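You operate a simulated robot arm through the tools that you are given. There is no shell and no other tool. Be economical: measure what you need, move in short steps, check, and stop when the job is done.

You run a simulated two-armed robot. Do the job below in one go: nothing can be reset, and whatever is moved stays where it is left.

TASK
Take the sag meter on the supply top and put it away on the side shelf.

The check looks at the end state, three seconds after you hand in, the way a careful person would. Anything else that was tipped, shoved, dropped, spilled or broken makes it a failure.

THE ROBOT
Two 6-joint arms with two-finger parallel grippers on one trunk, on a base that drives. Base frame: it is fixed to the floor where the robot stands at the start and does not move with it; the origin is under the middle of the robot, x ahead of it, y to its left, z up. Lengths are in m, angles in degrees, forces in N, time in s.
The left shoulder is at the start at [0.06, 0.187, 1.122], the right one opposite. With the tool pointing down near the work surface each hand reaches from about 0.26 to 0.62 m from the robot's upright axis, wherever it stands, measured 20 degrees to its own side. Places, roughly: side shelf [-1.9, 3.4, 1]. Payload 1.57 kg a hand.
Tool frame (each hand has its own): the origin (TCP) lies between the finger pads and is the grasp point; the fingertips stand 0.03 m ahead of it; z points along the fingers, y is the line along which they close. Largest opening 0.11 m; finger width 0.024, thickness 0.012; the body of the gripper, 0.048 by 0.112 m, starts 0.078 m behind the TCP.
Orientation is that of the tool frame in the base frame, as a unit quaternion [x, y, z, w]. With the fingers straight down and closing along the base's y, the tool's x points along the base's -x, its y along +y and its z along -z.

THE INTERFACE
- The arms move only by the tool step_arm. It takes "left_plan", "right_plan" or both (then of equal length, played together; a hand with none holds still); each is a list of rows, each an object (a shift or turn left out is 0, a gripper value left out holds the last) with "angular": the turn, a rotation vector about the base's x, y, z in degrees, a list of three; "dp": the shift along the base's x, y, z in m, a list of three; "grip": the opening in per cent of the stroke, from 0 (shut) to 100 (fully open). In form: [{"angular": [wx, wy, wz], "dp": [x, y, z], "grip": grip}, ...]. A call has 1 to 8 rows; each row shifts and turns the commanded pose from where the row before left it. A row lasts 0.2 s, in which the tool goes at most 0.05 m and 8.6 degrees; a call with a longer step from one row to the next is refused whole, and so is a gripper value outside its range. Where a pose cannot be reached the arm comes as near as it can. A force on the tool above 40 N (or 10 N above the force at the start of the call, whichever is more), or a blocked arm, ends the call early, and 0.2 s more pass. Each finger travels about 0.153 m/s and halts on what it meets, pressing with about 35 N; the grip force reading is that of the motor and also rises with nothing between the fingers. The clock runs only during rows and for 0.2 s after the last one: add rows that do not move to give the fingers time. It gives the time, the measured TCP pose, the force on the tool (base axes), the opening and the grip force at its end, in the units of the frame above (readings bear some noise).
- Cameras (640 x 400 px; columns grow to the right, rows downward): "scene" is now at [-0.0022, 0.0133, 1.6429]; the picture's right is [0.09, -1.00, 0.00], its down [-0.85, -0.07, -0.52] and it looks along [0.52, 0.04, -0.85] (base axes); focal length 277 px, centre (320, 200). "left" rides on the left gripper at [0.07, -0.016, -0.141] in its tool frame; the picture's right is [0.23, 0.97, 0.00], its down [-0.86, 0.20, -0.48] and it looks along [-0.47, 0.11, 0.88] (tool axes); focal length 222 px, centre (320, 200). "right" rides on the right gripper at [0.07, 0.016, -0.141] in its tool frame; the picture's right is [-0.23, 0.97, 0.00], its down [-0.86, -0.20, -0.48] and it looks along [-0.47, -0.11, 0.88] (tool axes); focal length 222 px, centre (320, 200).
- grab_frame(camera): a new picture of that camera. The clock stands still meanwhile.
- raise_lower(by): slides the trunk up (or, below 0, down) by that many m; the arms and the scene camera ride with it, the base frame stays. It gives what a move gives, with no picture.
- base_move(legs): drives the robot by 1 to 6 legs, each [ahead, left, turn to the left] in m, m and degrees, along the robot's own axes; the way and the turn of a leg run together, so that a leg with both is an arc; at most 1.5 m and 180 degrees a leg. The arms and the cameras ride along, it lands a little off, and it stops where it bumps. It gives what a move gives.
- head_to(pan, tilt): turns the head with the scene camera to pan (to the left, within 86 degrees either way) and tilt (down, from -29 to 69), counted from straight ahead of the robot. It gives what a move gives.
- measure_at(camera, pixels): there is no depth. For up to 12 entries [column, row, z] of the newest picture of that camera ("zoom" is the newest enlarged one), the place [x, y] in the base frame at which the ray of that pixel passes the height z, good to about 0.002 m, but the place of the scene camera against the robot may be out by one fixed shift of up to 0.025 m in any direction. The clock stands still meanwhile.
- enlarge(camera, box): a new picture of the part [left, top, right, bottom] of that camera's present view, enlarged. The clock stands still meanwhile.
- close_job(): hands the job in; it is judged then, once.

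Keep the steps short. Do not move on a guess: measure, check each grasp and each placing, and mend mistakes. In all there are 80 turns and 78 pictures (those below and enlarged ones count). Leave the grippers open and the arms clear of the work at the hand-in unless told otherwise, and finish with a single line.

The tools are called after ">>>" as name(argument=value, ...) on one line, values as JSON. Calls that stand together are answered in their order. step_arm: Moves the arms, as the interface text tells. Its arguments: {"type":"object","properties":{"left_plan":{"type":"array","items":{"type":"object","properties":{"angular":{"type":"array","items":{"type":"number"}},"dp":{"type":"array","items":{"type":"number"}},"grip":{"type":"number"}}}},"right_plan":{"type":"array","items":{"type":"object","properties":{"angular":{"type":"array","items":{"type":"number"}},"dp":{"type":"array","items":{"type":"number"}},"grip":{"type":"number"}}}}},"required":[]} The other tools are called the same way: raise_lower (by) slides the trunk up or down; base_move (legs) drives the base; head_to (pan, tilt) turns the head that bears the scene camera; grab_frame (camera) takes a picture; measure_at (camera, pixels) gives the place at which the rays of pixels pass given heights; enlarge (camera, box) takes an enlarged picture of a part of a camera's view; close_job () hands the job in.

At the start:

```text
time_s: 0.0
left_ee_pos: [0.3827, 0.1367, 1.1028]
left_tool_rot: [0.0, 1.0, 0.0, 0.0]
left_force: [-0.6, -0.3, 0.6]
left_finger_gap: 0.1098
left_grip_force: 0.0
right_ee_pos: [0.4139, -0.218, 1.0579]
right_tool_rot: [-0.001, 1.0, -0.001, 0.0]
right_force: [0.3, -0.2, 0.4]
right_finger_gap: 0.1098
right_grip_force: 0.0
trunk travel left (down, up): [-0.75, 0.24]
robot x, y, heading: [-0.0013, -0.0004, 0.3]
head pan, tilt: [4.9, 58.7]
```

scene: 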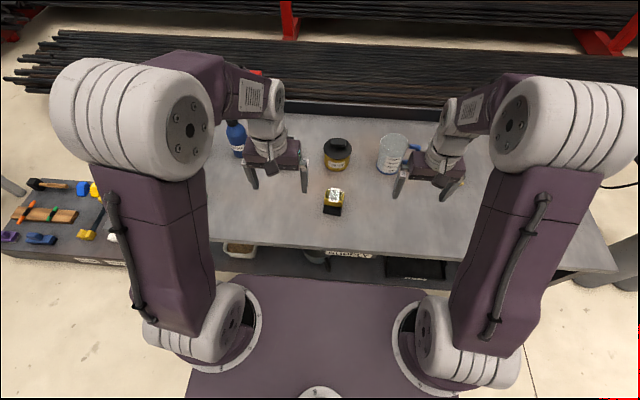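
right: 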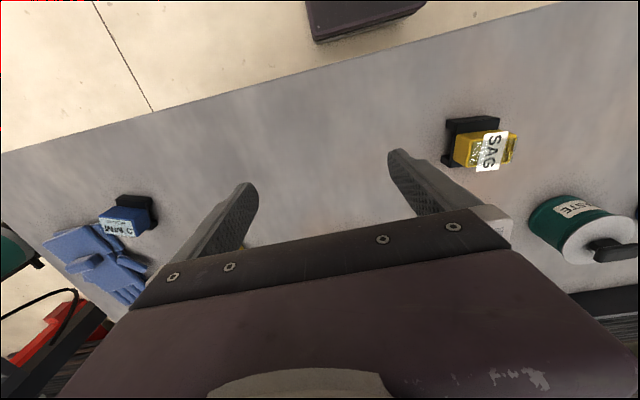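
left: 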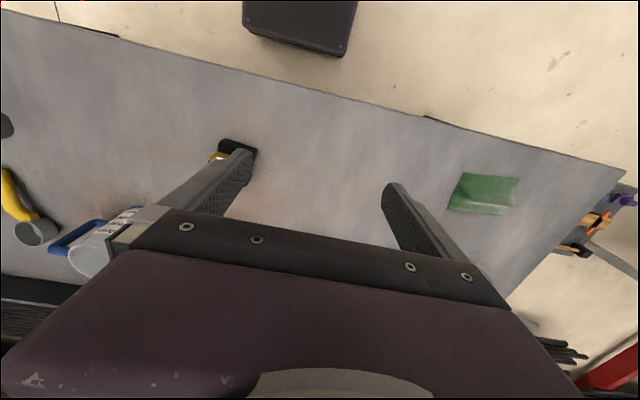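

I see a small yellow/black device at scene (333,200), labelled "SAG" in the right view at (485,148). I'll enlarge both views.

>>> enlarge(camera="scene", box=[280, 160, 390, 230])

>>> enlarge(camera="right", box=[400, 80, 580, 200])

>>> measure_at(camera="right", pixels=[[450, 118, 0.84], [498, 117, 0.84], [445, 165, 0.84], [457, 160, 0.86], [514, 160, 0.86], [515, 137, 0.86], [485, 150, 0.88]])

```text
5.71 times, centred on (335, 195) of scene
```

zoom: 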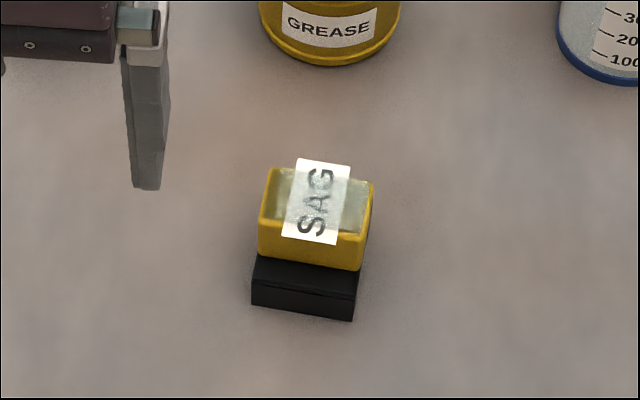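

```text
3.33 times, centred on (490, 140) of right
```

zoom: 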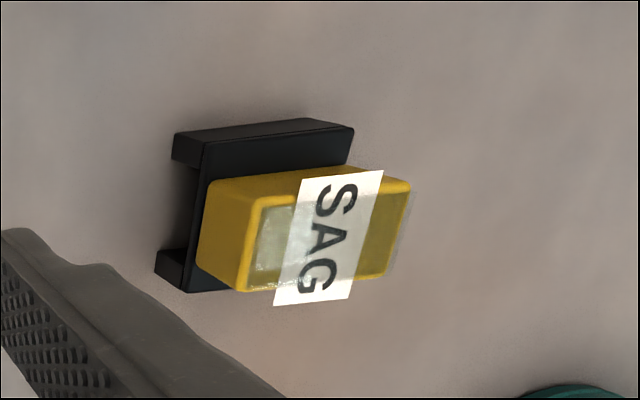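

```text
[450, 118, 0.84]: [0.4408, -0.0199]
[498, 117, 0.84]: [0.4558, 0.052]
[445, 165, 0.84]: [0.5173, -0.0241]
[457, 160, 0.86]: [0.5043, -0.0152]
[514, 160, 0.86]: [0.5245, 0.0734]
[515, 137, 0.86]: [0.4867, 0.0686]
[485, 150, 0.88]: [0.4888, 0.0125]
```

The meter is a black foot with a yellow head. Before choosing a grasp I'll look toward the shelf with the head to see what kind of place it is.

>>> head_to(pan=86, tilt=10)

>>> grab_frame(camera="scene")

```text
time_s: 1.5
left_ee_pos: [0.3823, 0.1364, 1.1037]
left_tool_rot: [0.0, 1.0, -0.001, 0.001]
left_force: [0.0, -0.6, -0.1]
left_finger_gap: 0.1099
left_grip_force: 0.1
right_ee_pos: [0.4146, -0.2176, 1.0578]
right_tool_rot: [0.001, 1.0, 0.0, 0.0]
right_force: [0.2, -0.3, 0.3]
right_finger_gap: 0.11
right_grip_force: 0.1
trunk travel left (down, up): [-0.75, 0.24]
robot x, y, heading: [0.0015, 0.0016, -0.0]
head pan, tilt: [85.9, 10.0]
```

```text
72 pictures are left
```

scene: 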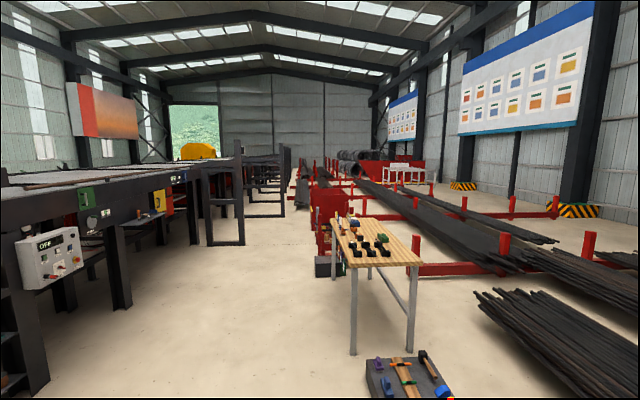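

>>> enlarge(camera="scene", box=[0, 140, 260, 300])

>>> enlarge(camera="scene", box=[300, 190, 480, 300])

```text
2.46 times, centred on (130, 220) of scene
```

zoom: 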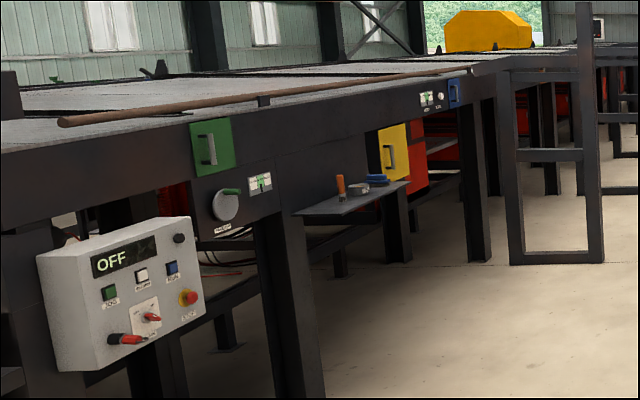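

```text
3.56 times, centred on (390, 245) of scene
```

zoom: 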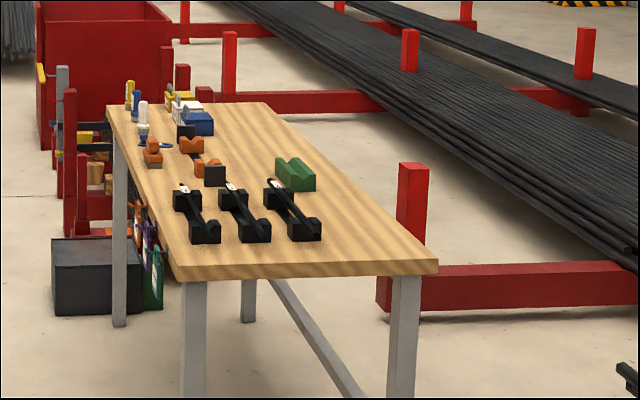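

The side shelf is the small ledge with three items at about scene (142,220). Now the pick: the left hand is nearest. I'll shift it by (0.02,-0.09,-0.06), which stays well above everything, to see the meter between the fingers. The head goes back to look down.

>>> step_arm(left_plan=[{"dp": [0.01, -0.04, -0.02], "grip": 100}, {"dp": [0.01, -0.04, -0.02]}, {"dp": [0, -0.01, -0.02]}])

>>> head_to(pan=0, tilt=60)

>>> grab_frame(camera="left")

>>> grab_frame(camera="scene")

```text
time_s: 2.3
left_ee_pos: [0.4016, 0.0445, 1.0446]
left_tool_rot: [0.0, 1.0, 0.0, 0.0]
left_force: [0.0, 0.8, -1.0]
left_finger_gap: 0.1103
left_grip_force: 0.2
right_ee_pos: [0.414, -0.2169, 1.0575]
right_tool_rot: [0.0, 1.0, 0.001, 0.0]
right_force: [-0.1, 0.5, -0.5]
right_finger_gap: 0.1101
right_grip_force: 0.1
trunk travel left (down, up): [-0.75, 0.24]
robot x, y, heading: [-0.0015, -0.0013, -0.1]
head pan, tilt: [85.9, 10.0]
```

```text
time_s: 3.9
left_ee_pos: [0.4026, 0.046, 1.0435]
left_tool_rot: [0.001, 1.0, 0.0, -0.001]
left_force: [0.9, -0.1, -0.2]
left_finger_gap: 0.1099
left_grip_force: 0.0
right_ee_pos: [0.4141, -0.2182, 1.058]
right_tool_rot: [-0.001, 1.0, -0.001, 0.0]
right_force: [0.6, -1.1, 0.4]
right_finger_gap: 0.1098
right_grip_force: 0.1
trunk travel left (down, up): [-0.75, 0.24]
robot x, y, heading: [-0.0016, -0.0006, -0.1]
head pan, tilt: [0.0, 60.0]
```

```text
69 pictures are left
```

left: 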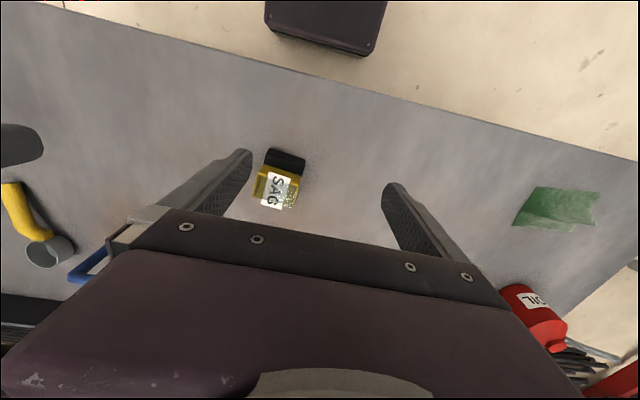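

```text
68 pictures are left
```

scene: 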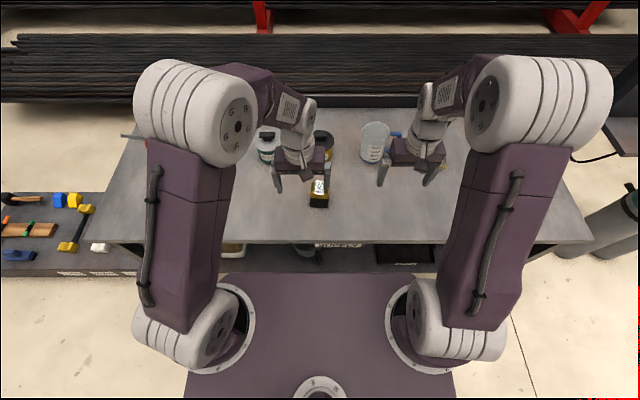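

>>> enlarge(camera="left", box=[230, 130, 342, 220])

```text
4.44 times, centred on (286, 175) of left
```

zoom: 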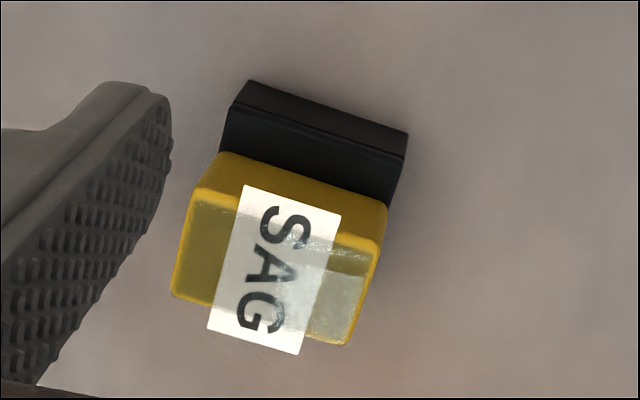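

I'll find the height of the head by intersecting the rays of its top corners from the two hand cameras' pictures (the right hand hasn't moved).

>>> measure_at(camera="zoom", pixels=[[195, 190, 0.84], [195, 190, 0.94], [380, 240, 0.84], [380, 240, 0.94], [348, 345, 0.84], [348, 345, 0.94], [172, 295, 0.84], [172, 295, 0.94], [235, 103, 0.84], [403, 158, 0.84], [390, 206, 0.84]])

>>> measure_at(camera="right", pixels=[[471.4, 140, 0.84], [471.4, 140, 0.94], [517, 135, 0.84], [517, 135, 0.94], [510.4, 161.6, 0.84], [510.4, 161.6, 0.94], [466, 167, 0.84], [466, 167, 0.94], [442, 129, 0.84], [440, 164, 0.84]])

```text
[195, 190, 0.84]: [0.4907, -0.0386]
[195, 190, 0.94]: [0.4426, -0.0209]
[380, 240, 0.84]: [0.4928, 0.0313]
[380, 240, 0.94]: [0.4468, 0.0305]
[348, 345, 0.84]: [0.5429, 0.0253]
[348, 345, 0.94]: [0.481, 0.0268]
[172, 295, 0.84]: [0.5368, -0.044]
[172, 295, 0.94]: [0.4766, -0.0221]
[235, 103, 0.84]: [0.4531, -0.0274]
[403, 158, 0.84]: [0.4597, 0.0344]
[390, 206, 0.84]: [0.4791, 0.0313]
```

```text
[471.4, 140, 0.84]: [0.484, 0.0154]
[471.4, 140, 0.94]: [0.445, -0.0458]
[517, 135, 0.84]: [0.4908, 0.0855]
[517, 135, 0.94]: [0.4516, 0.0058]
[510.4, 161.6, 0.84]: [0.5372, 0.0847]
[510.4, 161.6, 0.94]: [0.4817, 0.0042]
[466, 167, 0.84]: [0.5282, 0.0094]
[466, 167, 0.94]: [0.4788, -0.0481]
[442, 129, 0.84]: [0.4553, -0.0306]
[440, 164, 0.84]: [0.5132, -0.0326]
```

Head top is at z≈0.909, centred at (0.478, 0.001), about 0.057 wide in y and 0.04 in x, turned about -4°. I'll move above it, open, with a -4° turn, and check.

>>> step_arm(left_plan=[{"dp": [0.026, -0.0145, -0.02], "angular": [0, 0, -4], "grip": 100}, {"dp": [0.025, -0.015, -0.02]}, {"dp": [0.025, -0.015, -0.02]}, {"dp": [0, 0, 0]}])

>>> grab_frame(camera="left")

```text
time_s: 4.9
left_ee_pos: [0.4788, 0.0026, 0.9817]
left_tool_rot: [0.035, 0.999, 0.001, 0.0]
left_force: [-0.1, 0.1, -0.2]
left_finger_gap: 0.1099
left_grip_force: 0.0
right_ee_pos: [0.4136, -0.2176, 1.0579]
right_tool_rot: [0.0, 1.0, 0.0, 0.0]
right_force: [-0.2, 0.4, -0.2]
right_finger_gap: 0.1103
right_grip_force: 0.0
trunk travel left (down, up): [-0.75, 0.24]
robot x, y, heading: [0.0009, -0.0021, -0.2]
head pan, tilt: [0.0, 60.0]
```

```text
66 pictures are left
```

left: 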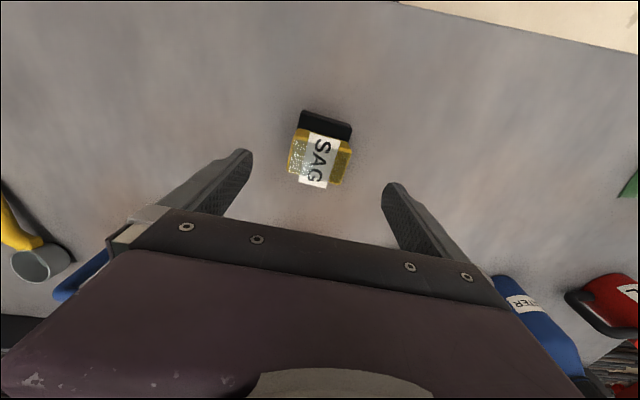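

>>> enlarge(camera="left", box=[220, 95, 420, 220])

>>> measure_at(camera="left", pixels=[[297, 138, 0.909], [350, 152, 0.909], [342, 185, 0.909], [289, 172, 0.909], [301, 112, 0.84], [350, 125, 0.84]])

```text
3.20 times, centred on (320, 158) of left
```

zoom: 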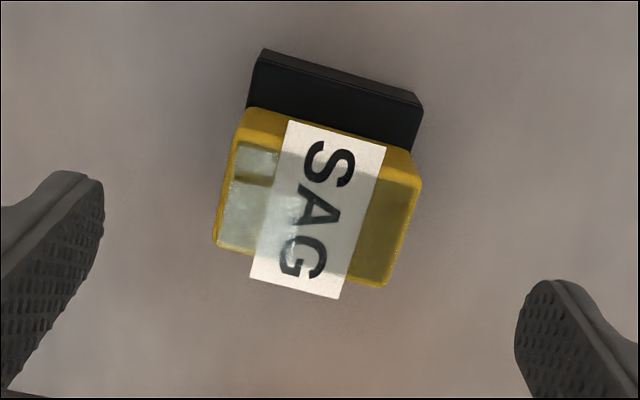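

```text
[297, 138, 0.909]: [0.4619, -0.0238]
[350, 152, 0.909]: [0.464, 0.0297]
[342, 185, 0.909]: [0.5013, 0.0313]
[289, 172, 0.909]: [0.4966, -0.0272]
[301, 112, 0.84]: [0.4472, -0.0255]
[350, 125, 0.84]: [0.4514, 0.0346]
```

The centre comes out at (0.481, 0.0025), under the tool. I'll go straight down to z≈0.886 and check for contact before closing.

>>> step_arm(left_plan=[{"dp": [0.002, 0, -0.03]}, {"dp": [0, 0, -0.03]}, {"dp": [0, 0, -0.025]}, {"dp": [0, 0, -0.011]}, {"dp": [0, 0, 0]}])

>>> enlarge(camera="left", box=[160, 80, 480, 280])

```text
time_s: 6.1
left_ee_pos: [0.4808, 0.0019, 0.8866]
left_tool_rot: [0.035, 0.999, 0.001, 0.0]
left_force: [0.6, -1.0, 0.2]
left_finger_gap: 0.11
left_grip_force: 0.1
right_ee_pos: [0.4146, -0.2174, 1.0585]
right_tool_rot: [0.0, 1.0, 0.0, 0.0]
right_force: [-0.7, 0.2, 1.3]
right_finger_gap: 0.11
right_grip_force: 0.0
trunk travel left (down, up): [-0.75, 0.24]
robot x, y, heading: [-0.0026, 0.0028, 0.1]
head pan, tilt: [0.0, 60.0]
```

```text
2.00 times, centred on (320, 180) of left
```

zoom: 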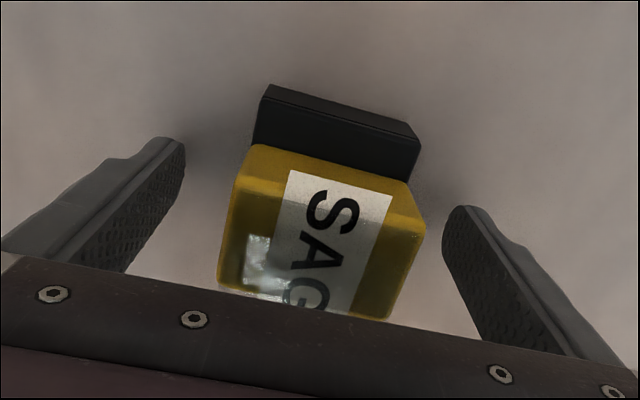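

The meter sits between the fingers. I'll close and give the fingers time.

>>> step_arm(left_plan=[{"grip": 70}, {"grip": 50}, {"grip": 30}, {"grip": 30}, {"grip": 30}])

```text
time_s: 7.3
left_ee_pos: [0.4809, 0.0024, 0.8862]
left_tool_rot: [0.034, 0.999, 0.0, 0.0]
left_force: [1.3, 0.4, 1.3]
left_finger_gap: 0.0598
left_grip_force: 35.3
right_ee_pos: [0.4141, -0.2183, 1.0565]
right_tool_rot: [0.0, 1.0, 0.001, 0.0]
right_force: [-0.7, -0.6, -0.7]
right_finger_gap: 0.1098
right_grip_force: 0.1
trunk travel left (down, up): [-0.75, 0.24]
robot x, y, heading: [0.0013, 0.0003, -0.1]
head pan, tilt: [0.0, 60.0]
```

Fingers stopped at 0.060 with 35 N: a grip. I'll lift gently and look.

>>> step_arm(left_plan=[{"dp": [0, 0, 0.01], "grip": 25}, {"dp": [0, 0, 0.02]}, {"dp": [0, 0, 0.04]}, {"dp": [0, 0, 0.04]}, {"dp": [0, 0, 0.04]}, {"dp": [0, 0, 0]}])

>>> grab_frame(camera="left")

>>> grab_frame(camera="right")

```text
time_s: 8.7
left_ee_pos: [0.4815, 0.002, 1.0377]
left_tool_rot: [0.035, 0.999, 0.0, -0.001]
left_force: [-0.2, 0.2, -1.0]
left_finger_gap: 0.0597
left_grip_force: 34.7
right_ee_pos: [0.4147, -0.2174, 1.0579]
right_tool_rot: [0.001, 1.0, 0.0, 0.0]
right_force: [0.3, 0.3, -0.3]
right_finger_gap: 0.11
right_grip_force: 0.0
trunk travel left (down, up): [-0.75, 0.24]
robot x, y, heading: [-0.0025, 0.0021, 0.3]
head pan, tilt: [0.0, 60.0]
```

```text
63 pictures are left
```

left: 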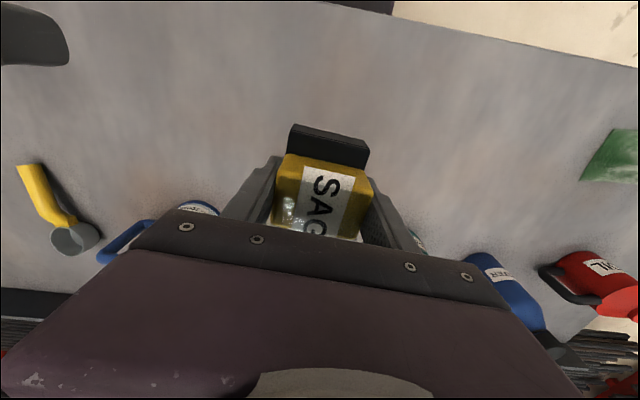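

```text
62 pictures are left
```

right: 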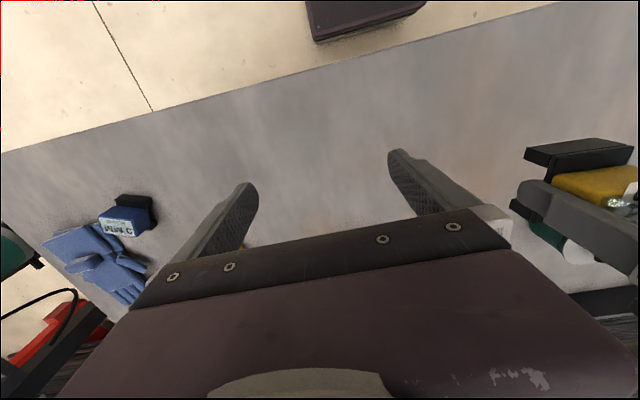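

Both parts came up together, gap 0.0597. I'll tuck the hand up and in for driving (back 0.12, left 0.12, up 0.1).

>>> step_arm(left_plan=[{"dp": [0, 0, 0.04]}, {"dp": [0, 0, 0.04]}, {"dp": [-0.03, 0.03, 0.02]}, {"dp": [-0.03, 0.03, 0]}, {"dp": [-0.03, 0.03, 0]}, {"dp": [-0.03, 0.03, 0]}, {"dp": [0, 0, 0]}])

>>> base_move(legs=[[-0.35, 0, 0], [0, 0, 45], [0, 0, 45]])

>>> head_to(pan=20, tilt=20)

>>> grab_frame(camera="scene")

```text
time_s: 10.3
left_ee_pos: [0.3611, 0.1197, 1.139]
left_tool_rot: [0.035, 0.999, 0.0, 0.0]
left_force: [0.8, -0.4, -1.9]
left_finger_gap: 0.0599
left_grip_force: 35.2
right_ee_pos: [0.4155, -0.2188, 1.0576]
right_tool_rot: [0.0, 1.0, 0.0, 0.0]
right_force: [-0.7, 0.0, -0.2]
right_finger_gap: 0.11
right_grip_force: 0.1
trunk travel left (down, up): [-0.75, 0.24]
robot x, y, heading: [-0.0029, 0.003, 0.3]
head pan, tilt: [0.0, 60.0]
```

```text
time_s: 16.7
left_ee_pos: [-0.4672, 0.3619, 1.139]
left_tool_rot: [-0.683, 0.73, 0.0, 0.0]
left_force: [-0.7, 0.8, -1.2]
left_finger_gap: 0.0598
left_grip_force: 34.8
right_ee_pos: [-0.1277, 0.4153, 1.0575]
right_tool_rot: [0.708, -0.706, 0.0, -0.001]
right_force: [0.2, -0.4, -0.1]
right_finger_gap: 0.1099
right_grip_force: 0.0
trunk travel left (down, up): [-0.75, 0.24]
robot x, y, heading: [-0.3466, -0.0002, 90.0]
head pan, tilt: [0.0, 60.0]
```

```text
time_s: 17.8
left_ee_pos: [-0.4676, 0.3619, 1.1395]
left_tool_rot: [-0.683, 0.73, 0.0, 0.0]
left_force: [0.3, -0.1, -1.5]
left_finger_gap: 0.0601
left_grip_force: 35.0
right_ee_pos: [-0.1293, 0.4149, 1.0571]
right_tool_rot: [0.708, -0.707, 0.0, 0.0]
right_force: [-0.5, -0.8, 0.0]
right_finger_gap: 0.11
right_grip_force: 0.1
trunk travel left (down, up): [-0.75, 0.24]
robot x, y, heading: [-0.345, 0.0032, 90.0]
head pan, tilt: [20.0, 20.0]
```

```text
61 pictures are left
```

scene: 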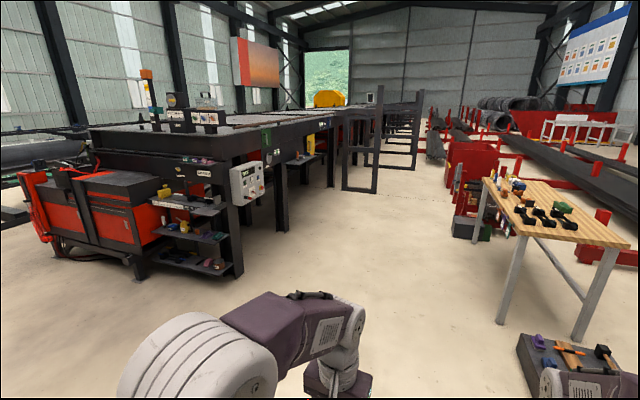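

The floor is clear. I'll confirm which ledge is the side shelf by measuring scene (302,160) at z=1.0 against the end rack at (190,200).

>>> enlarge(camera="scene", box=[150, 100, 390, 250])

>>> measure_at(camera="scene", pixels=[[302, 160, 1.0], [325, 155, 1.0], [190, 200, 1.0], [200, 235, 0.6], [378, 193, 0.0], [287, 230, 0.0], [331, 186, 0.0], [500, 322, 0], [459, 235, 0]])

```text
2.67 times, centred on (270, 175) of scene
```

zoom: 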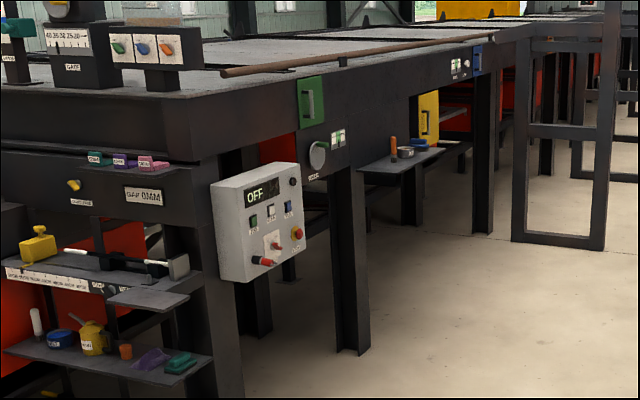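

```text
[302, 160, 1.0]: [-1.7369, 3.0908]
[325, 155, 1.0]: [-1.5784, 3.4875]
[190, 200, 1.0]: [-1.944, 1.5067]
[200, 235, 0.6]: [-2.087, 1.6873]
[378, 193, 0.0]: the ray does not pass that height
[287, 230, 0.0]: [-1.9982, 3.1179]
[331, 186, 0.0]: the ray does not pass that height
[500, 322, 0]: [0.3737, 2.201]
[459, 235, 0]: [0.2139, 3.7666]
```

The ledge with the orange-handled item matches the given place. I'll drive up the clear lane to about (-0.75, 3.3) and turn to face -x.

>>> base_move(legs=[[1.4, 0.15, 0], [1.4, 0.15, 0], [0.5, 0.0, 0], [0, 0, 90]])

>>> head_to(pan=0, tilt=35)

>>> grab_frame(camera="scene")

```text
time_s: 37.8
left_ee_pos: [-1.0213, 3.177, 1.1393]
left_tool_rot: [0.999, -0.032, 0.0, 0.0]
left_force: [0.7, -0.1, -1.8]
left_finger_gap: 0.0598
left_grip_force: 35.1
right_ee_pos: [-1.0753, 3.513, 1.0574]
right_tool_rot: [1.0, 0.003, 0.0, 0.0]
right_force: [0.6, -0.5, -0.5]
right_finger_gap: 0.11
right_grip_force: 0.0
trunk travel left (down, up): [-0.75, 0.24]
robot x, y, heading: [-0.6585, 3.2967, -179.6]
head pan, tilt: [20.0, 20.0]
```

```text
time_s: 38.6
left_ee_pos: [-1.0201, 3.1764, 1.1396]
left_tool_rot: [0.999, -0.032, 0.0, 0.001]
left_force: [0.2, -0.8, -2.1]
left_finger_gap: 0.0598
left_grip_force: 34.7
right_ee_pos: [-1.0749, 3.5141, 1.0575]
right_tool_rot: [1.0, 0.003, 0.0, 0.001]
right_force: [0.3, -0.2, 0.3]
right_finger_gap: 0.11
right_grip_force: 0.1
trunk travel left (down, up): [-0.75, 0.24]
robot x, y, heading: [-0.6579, 3.2999, -179.7]
head pan, tilt: [0.0, 35.0]
```

```text
59 pictures are left
```

scene: 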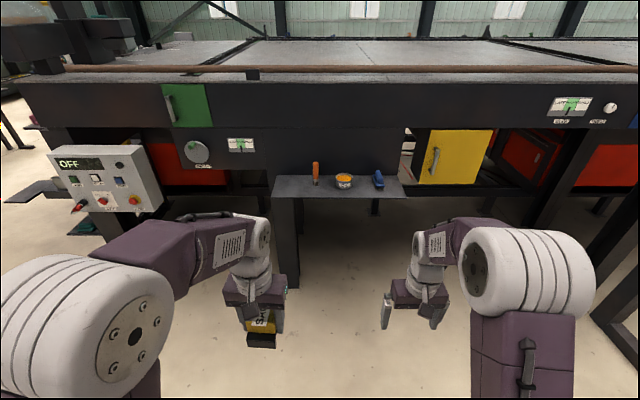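

>>> enlarge(camera="scene", box=[240, 120, 440, 245])

>>> measure_at(camera="scene", pixels=[[272, 197, 1.0], [405, 197, 1.0], [272, 197, 0.9], [405, 197, 0.9], [277, 175, 1.0], [400, 175, 1.0], [300, 287, 0.0], [560, 270, 0]])

```text
3.20 times, centred on (340, 182) of scene
```

zoom: 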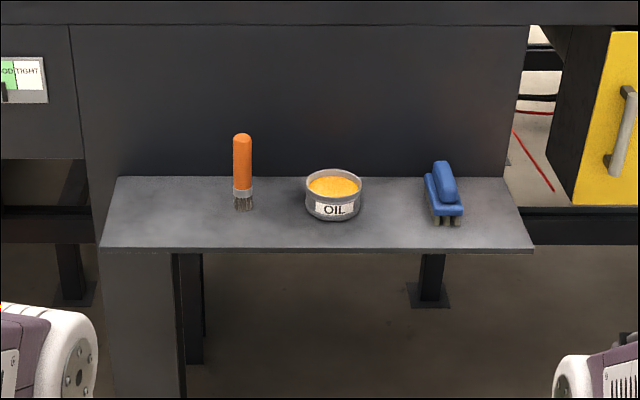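

```text
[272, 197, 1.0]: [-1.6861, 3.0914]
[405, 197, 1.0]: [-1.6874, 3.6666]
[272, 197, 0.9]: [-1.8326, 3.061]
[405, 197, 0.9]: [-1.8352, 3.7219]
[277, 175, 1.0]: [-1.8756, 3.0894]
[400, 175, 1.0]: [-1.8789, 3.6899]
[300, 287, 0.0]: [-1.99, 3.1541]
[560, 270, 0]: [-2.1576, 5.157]
```

The free spot is the left end of the ledge, left of the standing brush at zoom (243,180). First I'll draw the right hand back and up so it will stay clear of the shelf items, then drive 0.35 closer and look again.

>>> step_arm(right_plan=[{"dp": [0.03, 0, 0.03]}, {"dp": [0.03, 0, 0.03]}, {"dp": [0.03, 0, 0.03]}, {"dp": [0.02, 0, 0.04]}, {"dp": [0, 0, 0.03]}, {"dp": [0, 0, 0]}])

>>> base_move(legs=[[0.35, 0, 0]])

>>> head_to(pan=0, tilt=45)

>>> grab_frame(camera="scene")

>>> grab_frame(camera="right")

>>> grab_frame(camera="left")

```text
time_s: 40.0
left_ee_pos: [-1.0223, 3.1758, 1.1401]
left_tool_rot: [0.999, -0.033, 0.0, 0.0]
left_force: [0.5, -0.3, -1.4]
left_finger_gap: 0.06
left_grip_force: 35.2
right_ee_pos: [-0.9681, 3.5131, 1.2187]
right_tool_rot: [1.0, 0.002, 0.0, 0.0]
right_force: [-0.2, 0.5, 0.0]
right_finger_gap: 0.1101
right_grip_force: 0.0
trunk travel left (down, up): [-0.75, 0.24]
robot x, y, heading: [-0.6594, 3.2998, -179.6]
head pan, tilt: [0.0, 35.0]
```

```text
time_s: 42.2
left_ee_pos: [-1.3645, 3.1743, 1.1391]
left_tool_rot: [0.999, -0.033, 0.0, 0.0]
left_force: [-0.1, 0.1, -2.1]
left_finger_gap: 0.0599
left_grip_force: 34.9
right_ee_pos: [-1.3108, 3.5127, 1.2179]
right_tool_rot: [1.0, 0.002, -0.001, 0.0]
right_force: [-0.1, 0.7, -0.7]
right_finger_gap: 0.1096
right_grip_force: 0.2
trunk travel left (down, up): [-0.75, 0.24]
robot x, y, heading: [-1.0053, 3.2929, -179.9]
head pan, tilt: [0.0, 35.0]
```

```text
time_s: 43.0
left_ee_pos: [-1.3671, 3.174, 1.139]
left_tool_rot: [0.999, -0.033, 0.0, 0.0]
left_force: [-0.2, -0.2, -1.3]
left_finger_gap: 0.0602
left_grip_force: 34.6
right_ee_pos: [-1.3133, 3.5125, 1.2185]
right_tool_rot: [1.0, 0.002, 0.001, 0.0]
right_force: [0.4, 0.3, -0.5]
right_finger_gap: 0.11
right_grip_force: 0.0
trunk travel left (down, up): [-0.75, 0.24]
robot x, y, heading: [-1.0063, 3.2989, -179.9]
head pan, tilt: [0.0, 45.0]
```

```text
57 pictures are left
```

scene: 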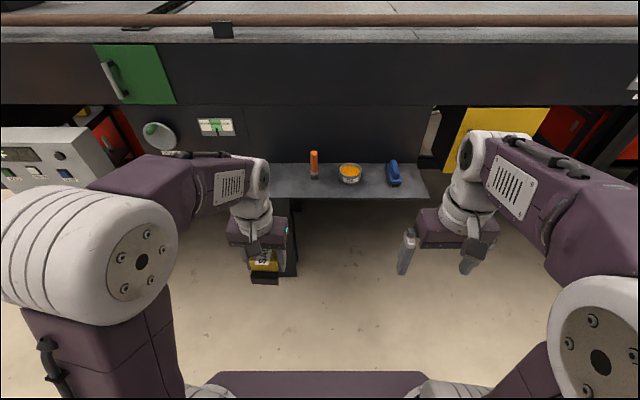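

```text
56 pictures are left
```

right: 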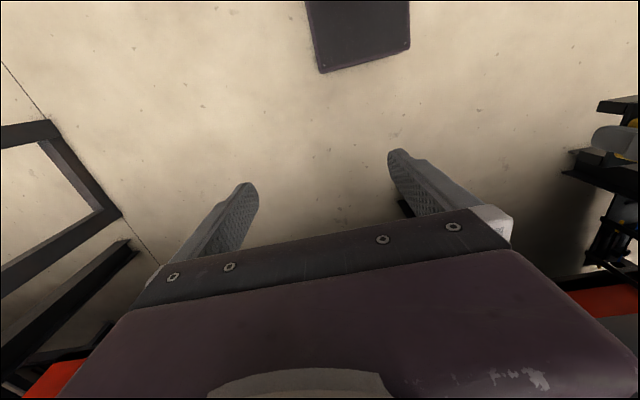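

```text
55 pictures are left
```

left: 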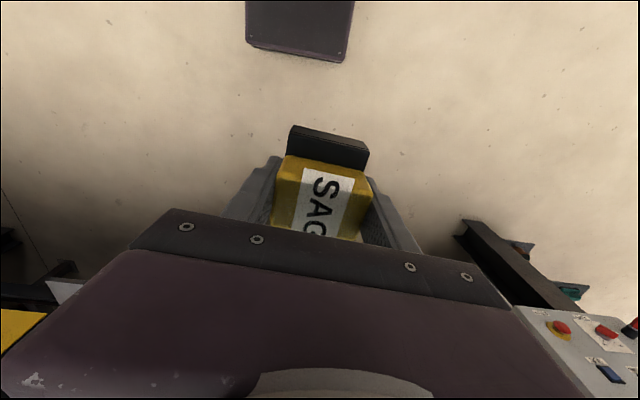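

I'll triangulate the shelf height from the two scene views of its front edge.

>>> enlarge(camera="scene", box=[260, 130, 440, 242])

>>> measure_at(camera="scene", pixels=[[429, 197, 1.0], [429, 197, 0.9], [415, 165, 1.0], [415, 165, 0.9], [392, 185, 1.0], [392, 185, 0.9], [350, 183, 1.0], [350, 183, 0.9]])

```text
3.56 times, centred on (350, 186) of scene
```

zoom: 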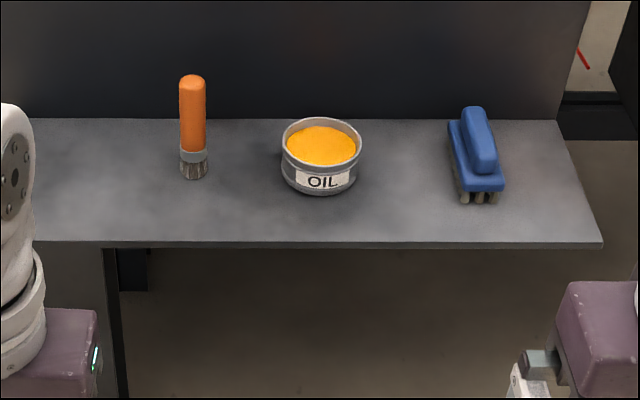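

```text
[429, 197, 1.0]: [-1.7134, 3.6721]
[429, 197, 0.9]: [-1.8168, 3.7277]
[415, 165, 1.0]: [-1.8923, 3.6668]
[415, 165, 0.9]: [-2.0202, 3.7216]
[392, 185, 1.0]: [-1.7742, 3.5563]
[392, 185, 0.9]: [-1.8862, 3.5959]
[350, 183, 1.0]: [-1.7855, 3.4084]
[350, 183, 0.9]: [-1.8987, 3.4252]
```

Shelf top is about z≈0.94, x from -1.77 to -1.97, y from 3.07 to 3.70. The held meter's bottom is at 1.093, well above it. I'll drive 0.38 closer, leaving both hands high.

>>> base_move(legs=[[0.2, 0, 0], [0.18, 0, 0]])

>>> head_to(pan=10, tilt=58)

>>> grab_frame(camera="scene")

>>> grab_frame(camera="left")

>>> grab_frame(camera="right")

```text
time_s: 45.7
left_ee_pos: [-1.7449, 3.1732, 1.1402]
left_tool_rot: [0.999, -0.032, -0.001, 0.001]
left_force: [-0.2, -0.1, -1.7]
left_finger_gap: 0.0601
left_grip_force: 34.8
right_ee_pos: [-1.6915, 3.5104, 1.2197]
right_tool_rot: [1.0, 0.003, -0.001, 0.0]
right_force: [-0.5, -0.6, 0.6]
right_finger_gap: 0.11
right_grip_force: 0.0
trunk travel left (down, up): [-0.75, 0.24]
robot x, y, heading: [-1.3864, 3.2918, -179.8]
head pan, tilt: [0.0, 45.0]
```

```text
time_s: 46.4
left_ee_pos: [-1.7489, 3.1716, 1.1406]
left_tool_rot: [0.999, -0.033, 0.001, 0.0]
left_force: [-0.5, -0.2, -1.6]
left_finger_gap: 0.0599
left_grip_force: 34.7
right_ee_pos: [-1.6956, 3.5098, 1.2181]
right_tool_rot: [1.0, 0.002, 0.001, 0.0]
right_force: [0.1, -0.7, -0.1]
right_finger_gap: 0.1103
right_grip_force: 0.0
trunk travel left (down, up): [-0.75, 0.24]
robot x, y, heading: [-1.3882, 3.2974, -179.6]
head pan, tilt: [10.0, 58.0]
```

```text
53 pictures are left
```

scene: 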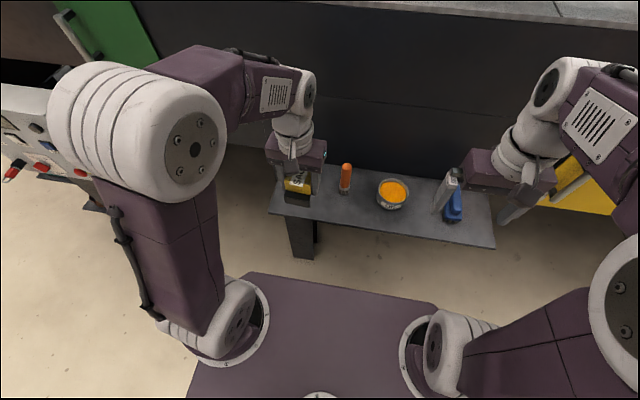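

```text
52 pictures are left
```

left: 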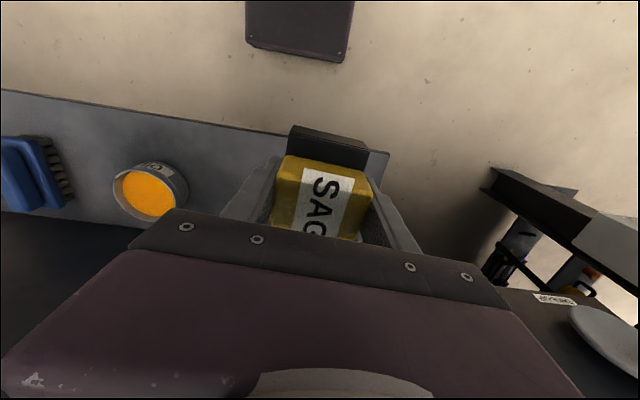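

```text
51 pictures are left
```

right: 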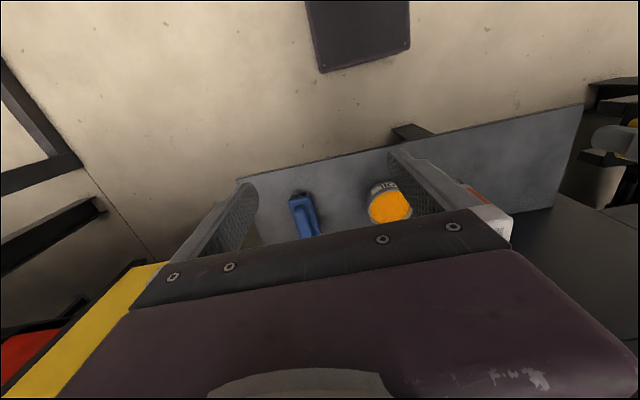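

I'll triangulate the shelf's front-left corner with both hand cameras: left (388,153), right (583,104).

>>> measure_at(camera="left", pixels=[[389, 153, 0.9], [389, 153, 1.0], [10, 91, 0.9], [10, 91, 1.0], [152, 168, 0.94]])

>>> measure_at(camera="right", pixels=[[583, 104, 0.9], [583, 104, 1.0], [238, 180, 0.9], [238, 180, 1.0], [385, 185, 0.94], [480, 195, 1.05], [552, 207, 0.94]])

>>> enlarge(camera="right", box=[370, 90, 600, 234])

>>> enlarge(camera="left", box=[200, 90, 440, 240])

>>> enlarge(camera="scene", box=[250, 110, 430, 222])

```text
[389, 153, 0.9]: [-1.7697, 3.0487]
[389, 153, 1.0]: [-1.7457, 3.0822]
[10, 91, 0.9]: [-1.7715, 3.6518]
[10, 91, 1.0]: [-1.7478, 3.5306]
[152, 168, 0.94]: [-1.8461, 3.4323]
```

```text
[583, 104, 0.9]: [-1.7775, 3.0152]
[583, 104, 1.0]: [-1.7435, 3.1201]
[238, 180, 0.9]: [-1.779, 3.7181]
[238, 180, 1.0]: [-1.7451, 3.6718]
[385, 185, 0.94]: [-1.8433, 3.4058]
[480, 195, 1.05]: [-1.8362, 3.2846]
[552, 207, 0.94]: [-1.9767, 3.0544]
```

```text
2.78 times, centred on (485, 162) of right
```

zoom: 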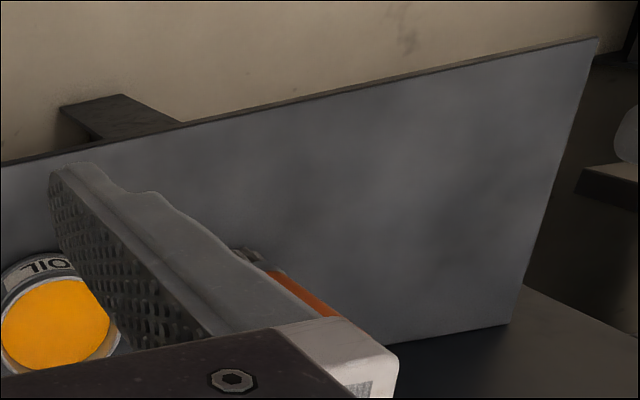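

```text
2.67 times, centred on (320, 165) of left
```

zoom: 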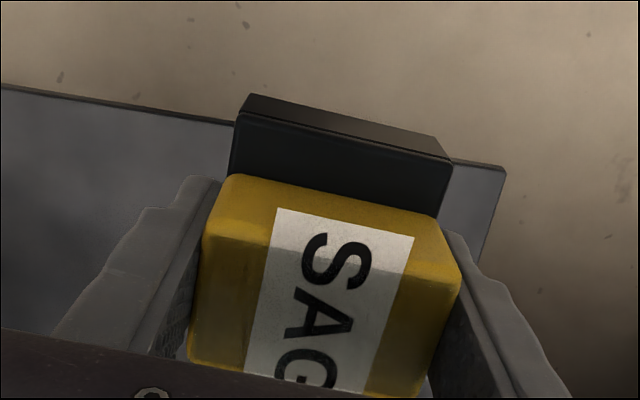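

```text
3.56 times, centred on (340, 166) of scene
```

zoom: 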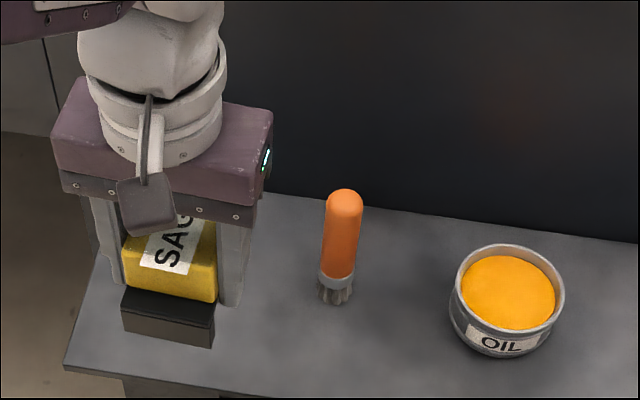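

Shelf top z≈0.947 with its front-left corner at (-1.760, 3.064). Now I'll place the brush, calibrating the scene camera against that corner.

>>> measure_at(camera="zoom", pixels=[[65, 367, 0.947], [318, 298, 0.947], [335, 303, 0.947], [343, 190, 1.04], [455, 340, 0.947], [270, 194, 0.947]])

```text
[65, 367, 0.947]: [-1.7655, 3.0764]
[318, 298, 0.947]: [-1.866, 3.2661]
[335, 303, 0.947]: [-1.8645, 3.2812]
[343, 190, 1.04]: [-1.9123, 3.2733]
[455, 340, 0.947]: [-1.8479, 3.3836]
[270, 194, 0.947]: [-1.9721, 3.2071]
```

Brush left edge is at y≈3.252. Target: x=-1.86, y=3.148, which is in the middle of the free left end. I'll move over it with a 4° straightening, still high, and check.

>>> step_arm(left_plan=[{"dp": [-0.028, -0.006, 0], "angular": [0, 0, 2]}, {"dp": [-0.028, -0.006, 0], "angular": [0, 0, 2]}, {"dp": [-0.028, -0.006, -0.02]}, {"dp": [-0.027, -0.006, -0.02]}, {"dp": [0, 0, 0]}])

>>> grab_frame(camera="scene")

>>> grab_frame(camera="left")

```text
time_s: 47.6
left_ee_pos: [-1.8574, 3.1506, 1.1023]
left_tool_rot: [1.0, 0.002, 0.001, 0.001]
left_force: [-0.1, -0.4, -1.4]
left_finger_gap: 0.0597
left_grip_force: 35.5
right_ee_pos: [-1.6937, 3.5101, 1.2176]
right_tool_rot: [1.0, 0.003, 0.0, 0.001]
right_force: [0.6, 0.1, 0.1]
right_finger_gap: 0.1101
right_grip_force: 0.0
trunk travel left (down, up): [-0.75, 0.24]
robot x, y, heading: [-1.3884, 3.2944, -179.6]
head pan, tilt: [10.0, 58.0]
```

```text
47 pictures are left
```

scene: 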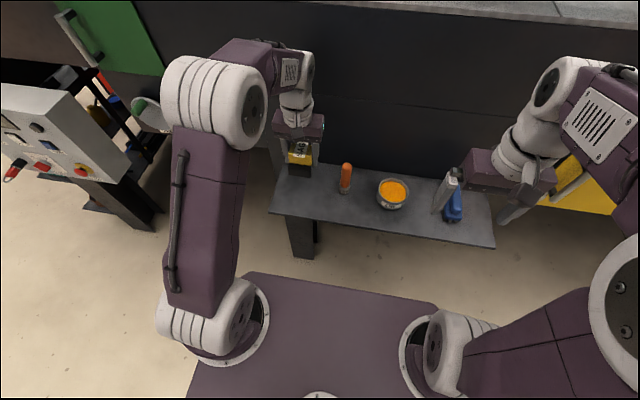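

```text
46 pictures are left
```

left: 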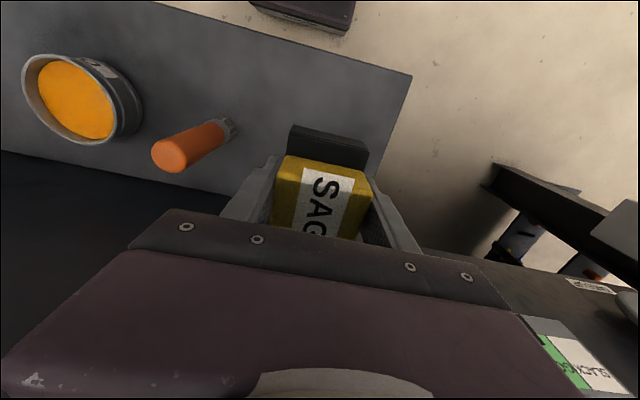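

>>> measure_at(camera="left", pixels=[[411, 75, 0.947], [235, 127, 0.947], [225, 133, 0.96], [170, 155, 1.03], [200, 200, 0.947], [370, 170, 0.947]])

>>> enlarge(camera="scene", box=[250, 90, 410, 190])

```text
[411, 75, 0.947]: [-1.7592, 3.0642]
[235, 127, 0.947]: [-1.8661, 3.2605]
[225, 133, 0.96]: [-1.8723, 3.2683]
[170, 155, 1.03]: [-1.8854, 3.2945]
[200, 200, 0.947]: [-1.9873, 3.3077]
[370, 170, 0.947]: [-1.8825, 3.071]
```

```text
4.00 times, centred on (330, 140) of scene
```

zoom: 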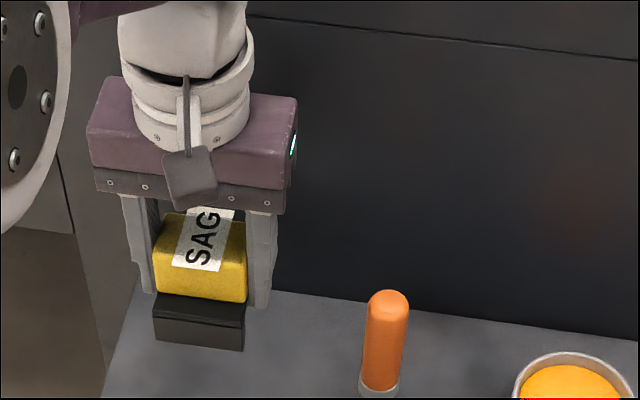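

Corner reads (-1.759, 3.064) again, so z=0.947 holds. The brush is clear at y≥3.255. I'll lower 0.1, leaving about 5 mm to go.

>>> step_arm(left_plan=[{"dp": [0, 0, -0.03]}, {"dp": [0, 0, -0.03]}, {"dp": [0, 0, -0.025]}, {"dp": [0, 0, -0.015]}, {"dp": [0, 0, 0]}])

>>> enlarge(camera="left", box=[160, 60, 480, 260])

>>> enlarge(camera="scene", box=[250, 120, 410, 220])

```text
time_s: 48.8
left_ee_pos: [-1.8596, 3.1506, 0.9999]
left_tool_rot: [1.0, 0.003, 0.0, -0.001]
left_force: [0.7, 0.0, -1.5]
left_finger_gap: 0.06
left_grip_force: 35.3
right_ee_pos: [-1.6937, 3.5094, 1.2184]
right_tool_rot: [1.0, 0.003, 0.0, -0.001]
right_force: [0.5, -0.2, -0.4]
right_finger_gap: 0.1101
right_grip_force: 0.1
trunk travel left (down, up): [-0.75, 0.24]
robot x, y, heading: [-1.3846, 3.2976, -179.5]
head pan, tilt: [10.0, 58.0]
```

```text
2.00 times, centred on (320, 160) of left
```

zoom: 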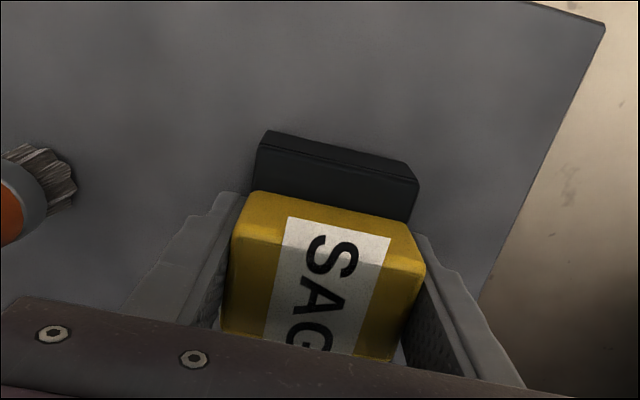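

```text
4.00 times, centred on (330, 170) of scene
```

zoom: 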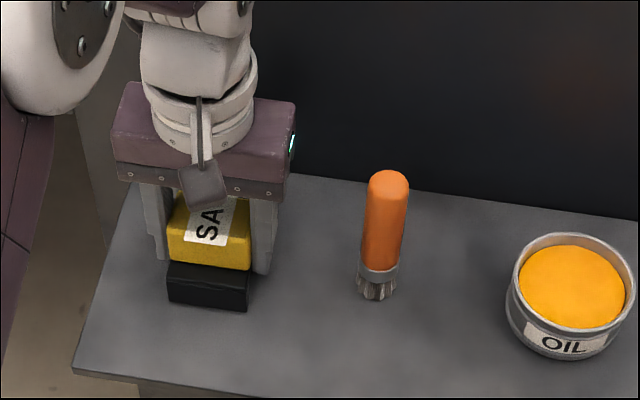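

Just above the shelf. I'll lower in 2 mm steps and watch the force.

>>> step_arm(left_plan=[{"dp": [0, 0, -0.002]}, {"dp": [0, 0, -0.002]}, {"dp": [0, 0, -0.002]}, {"dp": [0, 0, 0]}])

```text
time_s: 49.8
left_ee_pos: [-1.86, 3.1496, 0.9961]
left_tool_rot: [1.0, 0.002, -0.003, 0.0]
left_force: [-3.4, -1.8, 23.3]
left_finger_gap: 0.0597
left_grip_force: 34.8
right_ee_pos: [-1.6932, 3.511, 1.2189]
right_tool_rot: [1.0, 0.003, -0.002, -0.001]
right_force: [0.3, 0.0, -0.9]
right_finger_gap: 0.1099
right_grip_force: 0.0
trunk travel left (down, up): [-0.75, 0.24]
robot x, y, heading: [-1.3878, 3.2958, -179.8]
head pan, tilt: [10.0, 58.0]
```

Contact: 23 N upward. I'll ease up 2 mm and read again before letting go.

>>> step_arm(left_plan=[{"dp": [0, 0, 0.002]}, {"dp": [0, 0, 0]}])

```text
time_s: 50.4
left_ee_pos: [-1.8597, 3.1489, 0.9966]
left_tool_rot: [1.0, 0.003, 0.001, 0.0]
left_force: [-4.1, 0.5, 11.8]
left_finger_gap: 0.0598
left_grip_force: 34.9
right_ee_pos: [-1.6937, 3.5105, 1.2178]
right_tool_rot: [1.0, 0.002, 0.0, 0.0]
right_force: [-0.4, -0.3, -0.1]
right_finger_gap: 0.11
right_grip_force: 0.1
trunk travel left (down, up): [-0.75, 0.24]
robot x, y, heading: [-1.3884, 3.2986, -179.8]
head pan, tilt: [10.0, 58.0]
```

Still resting on the shelf with a light 12 N. I'll ease 1.5 mm more, then open slowly.

>>> step_arm(left_plan=[{"dp": [0, 0, 0.0015]}, {"grip": 58}, {"grip": 66}, {"grip": 76}, {"grip": 88}, {"grip": 88}])

>>> enlarge(camera="left", box=[160, 60, 480, 260])

```text
time_s: 51.8
left_ee_pos: [-1.8599, 3.1477, 0.9978]
left_tool_rot: [1.0, 0.003, 0.0, 0.0]
left_force: [-0.6, 1.5, 0.3]
left_finger_gap: 0.0969
left_grip_force: 0.2
right_ee_pos: [-1.6942, 3.511, 1.2189]
right_tool_rot: [1.0, 0.003, 0.0, 0.0]
right_force: [0.4, 0.7, -0.5]
right_finger_gap: 0.11
right_grip_force: 0.0
trunk travel left (down, up): [-0.75, 0.24]
robot x, y, heading: [-1.3874, 3.2975, -179.7]
head pan, tilt: [10.0, 58.0]
```

```text
2.00 times, centred on (320, 160) of left
```

zoom: 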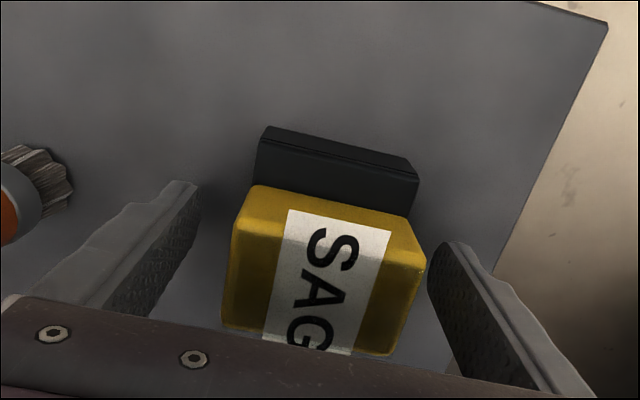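

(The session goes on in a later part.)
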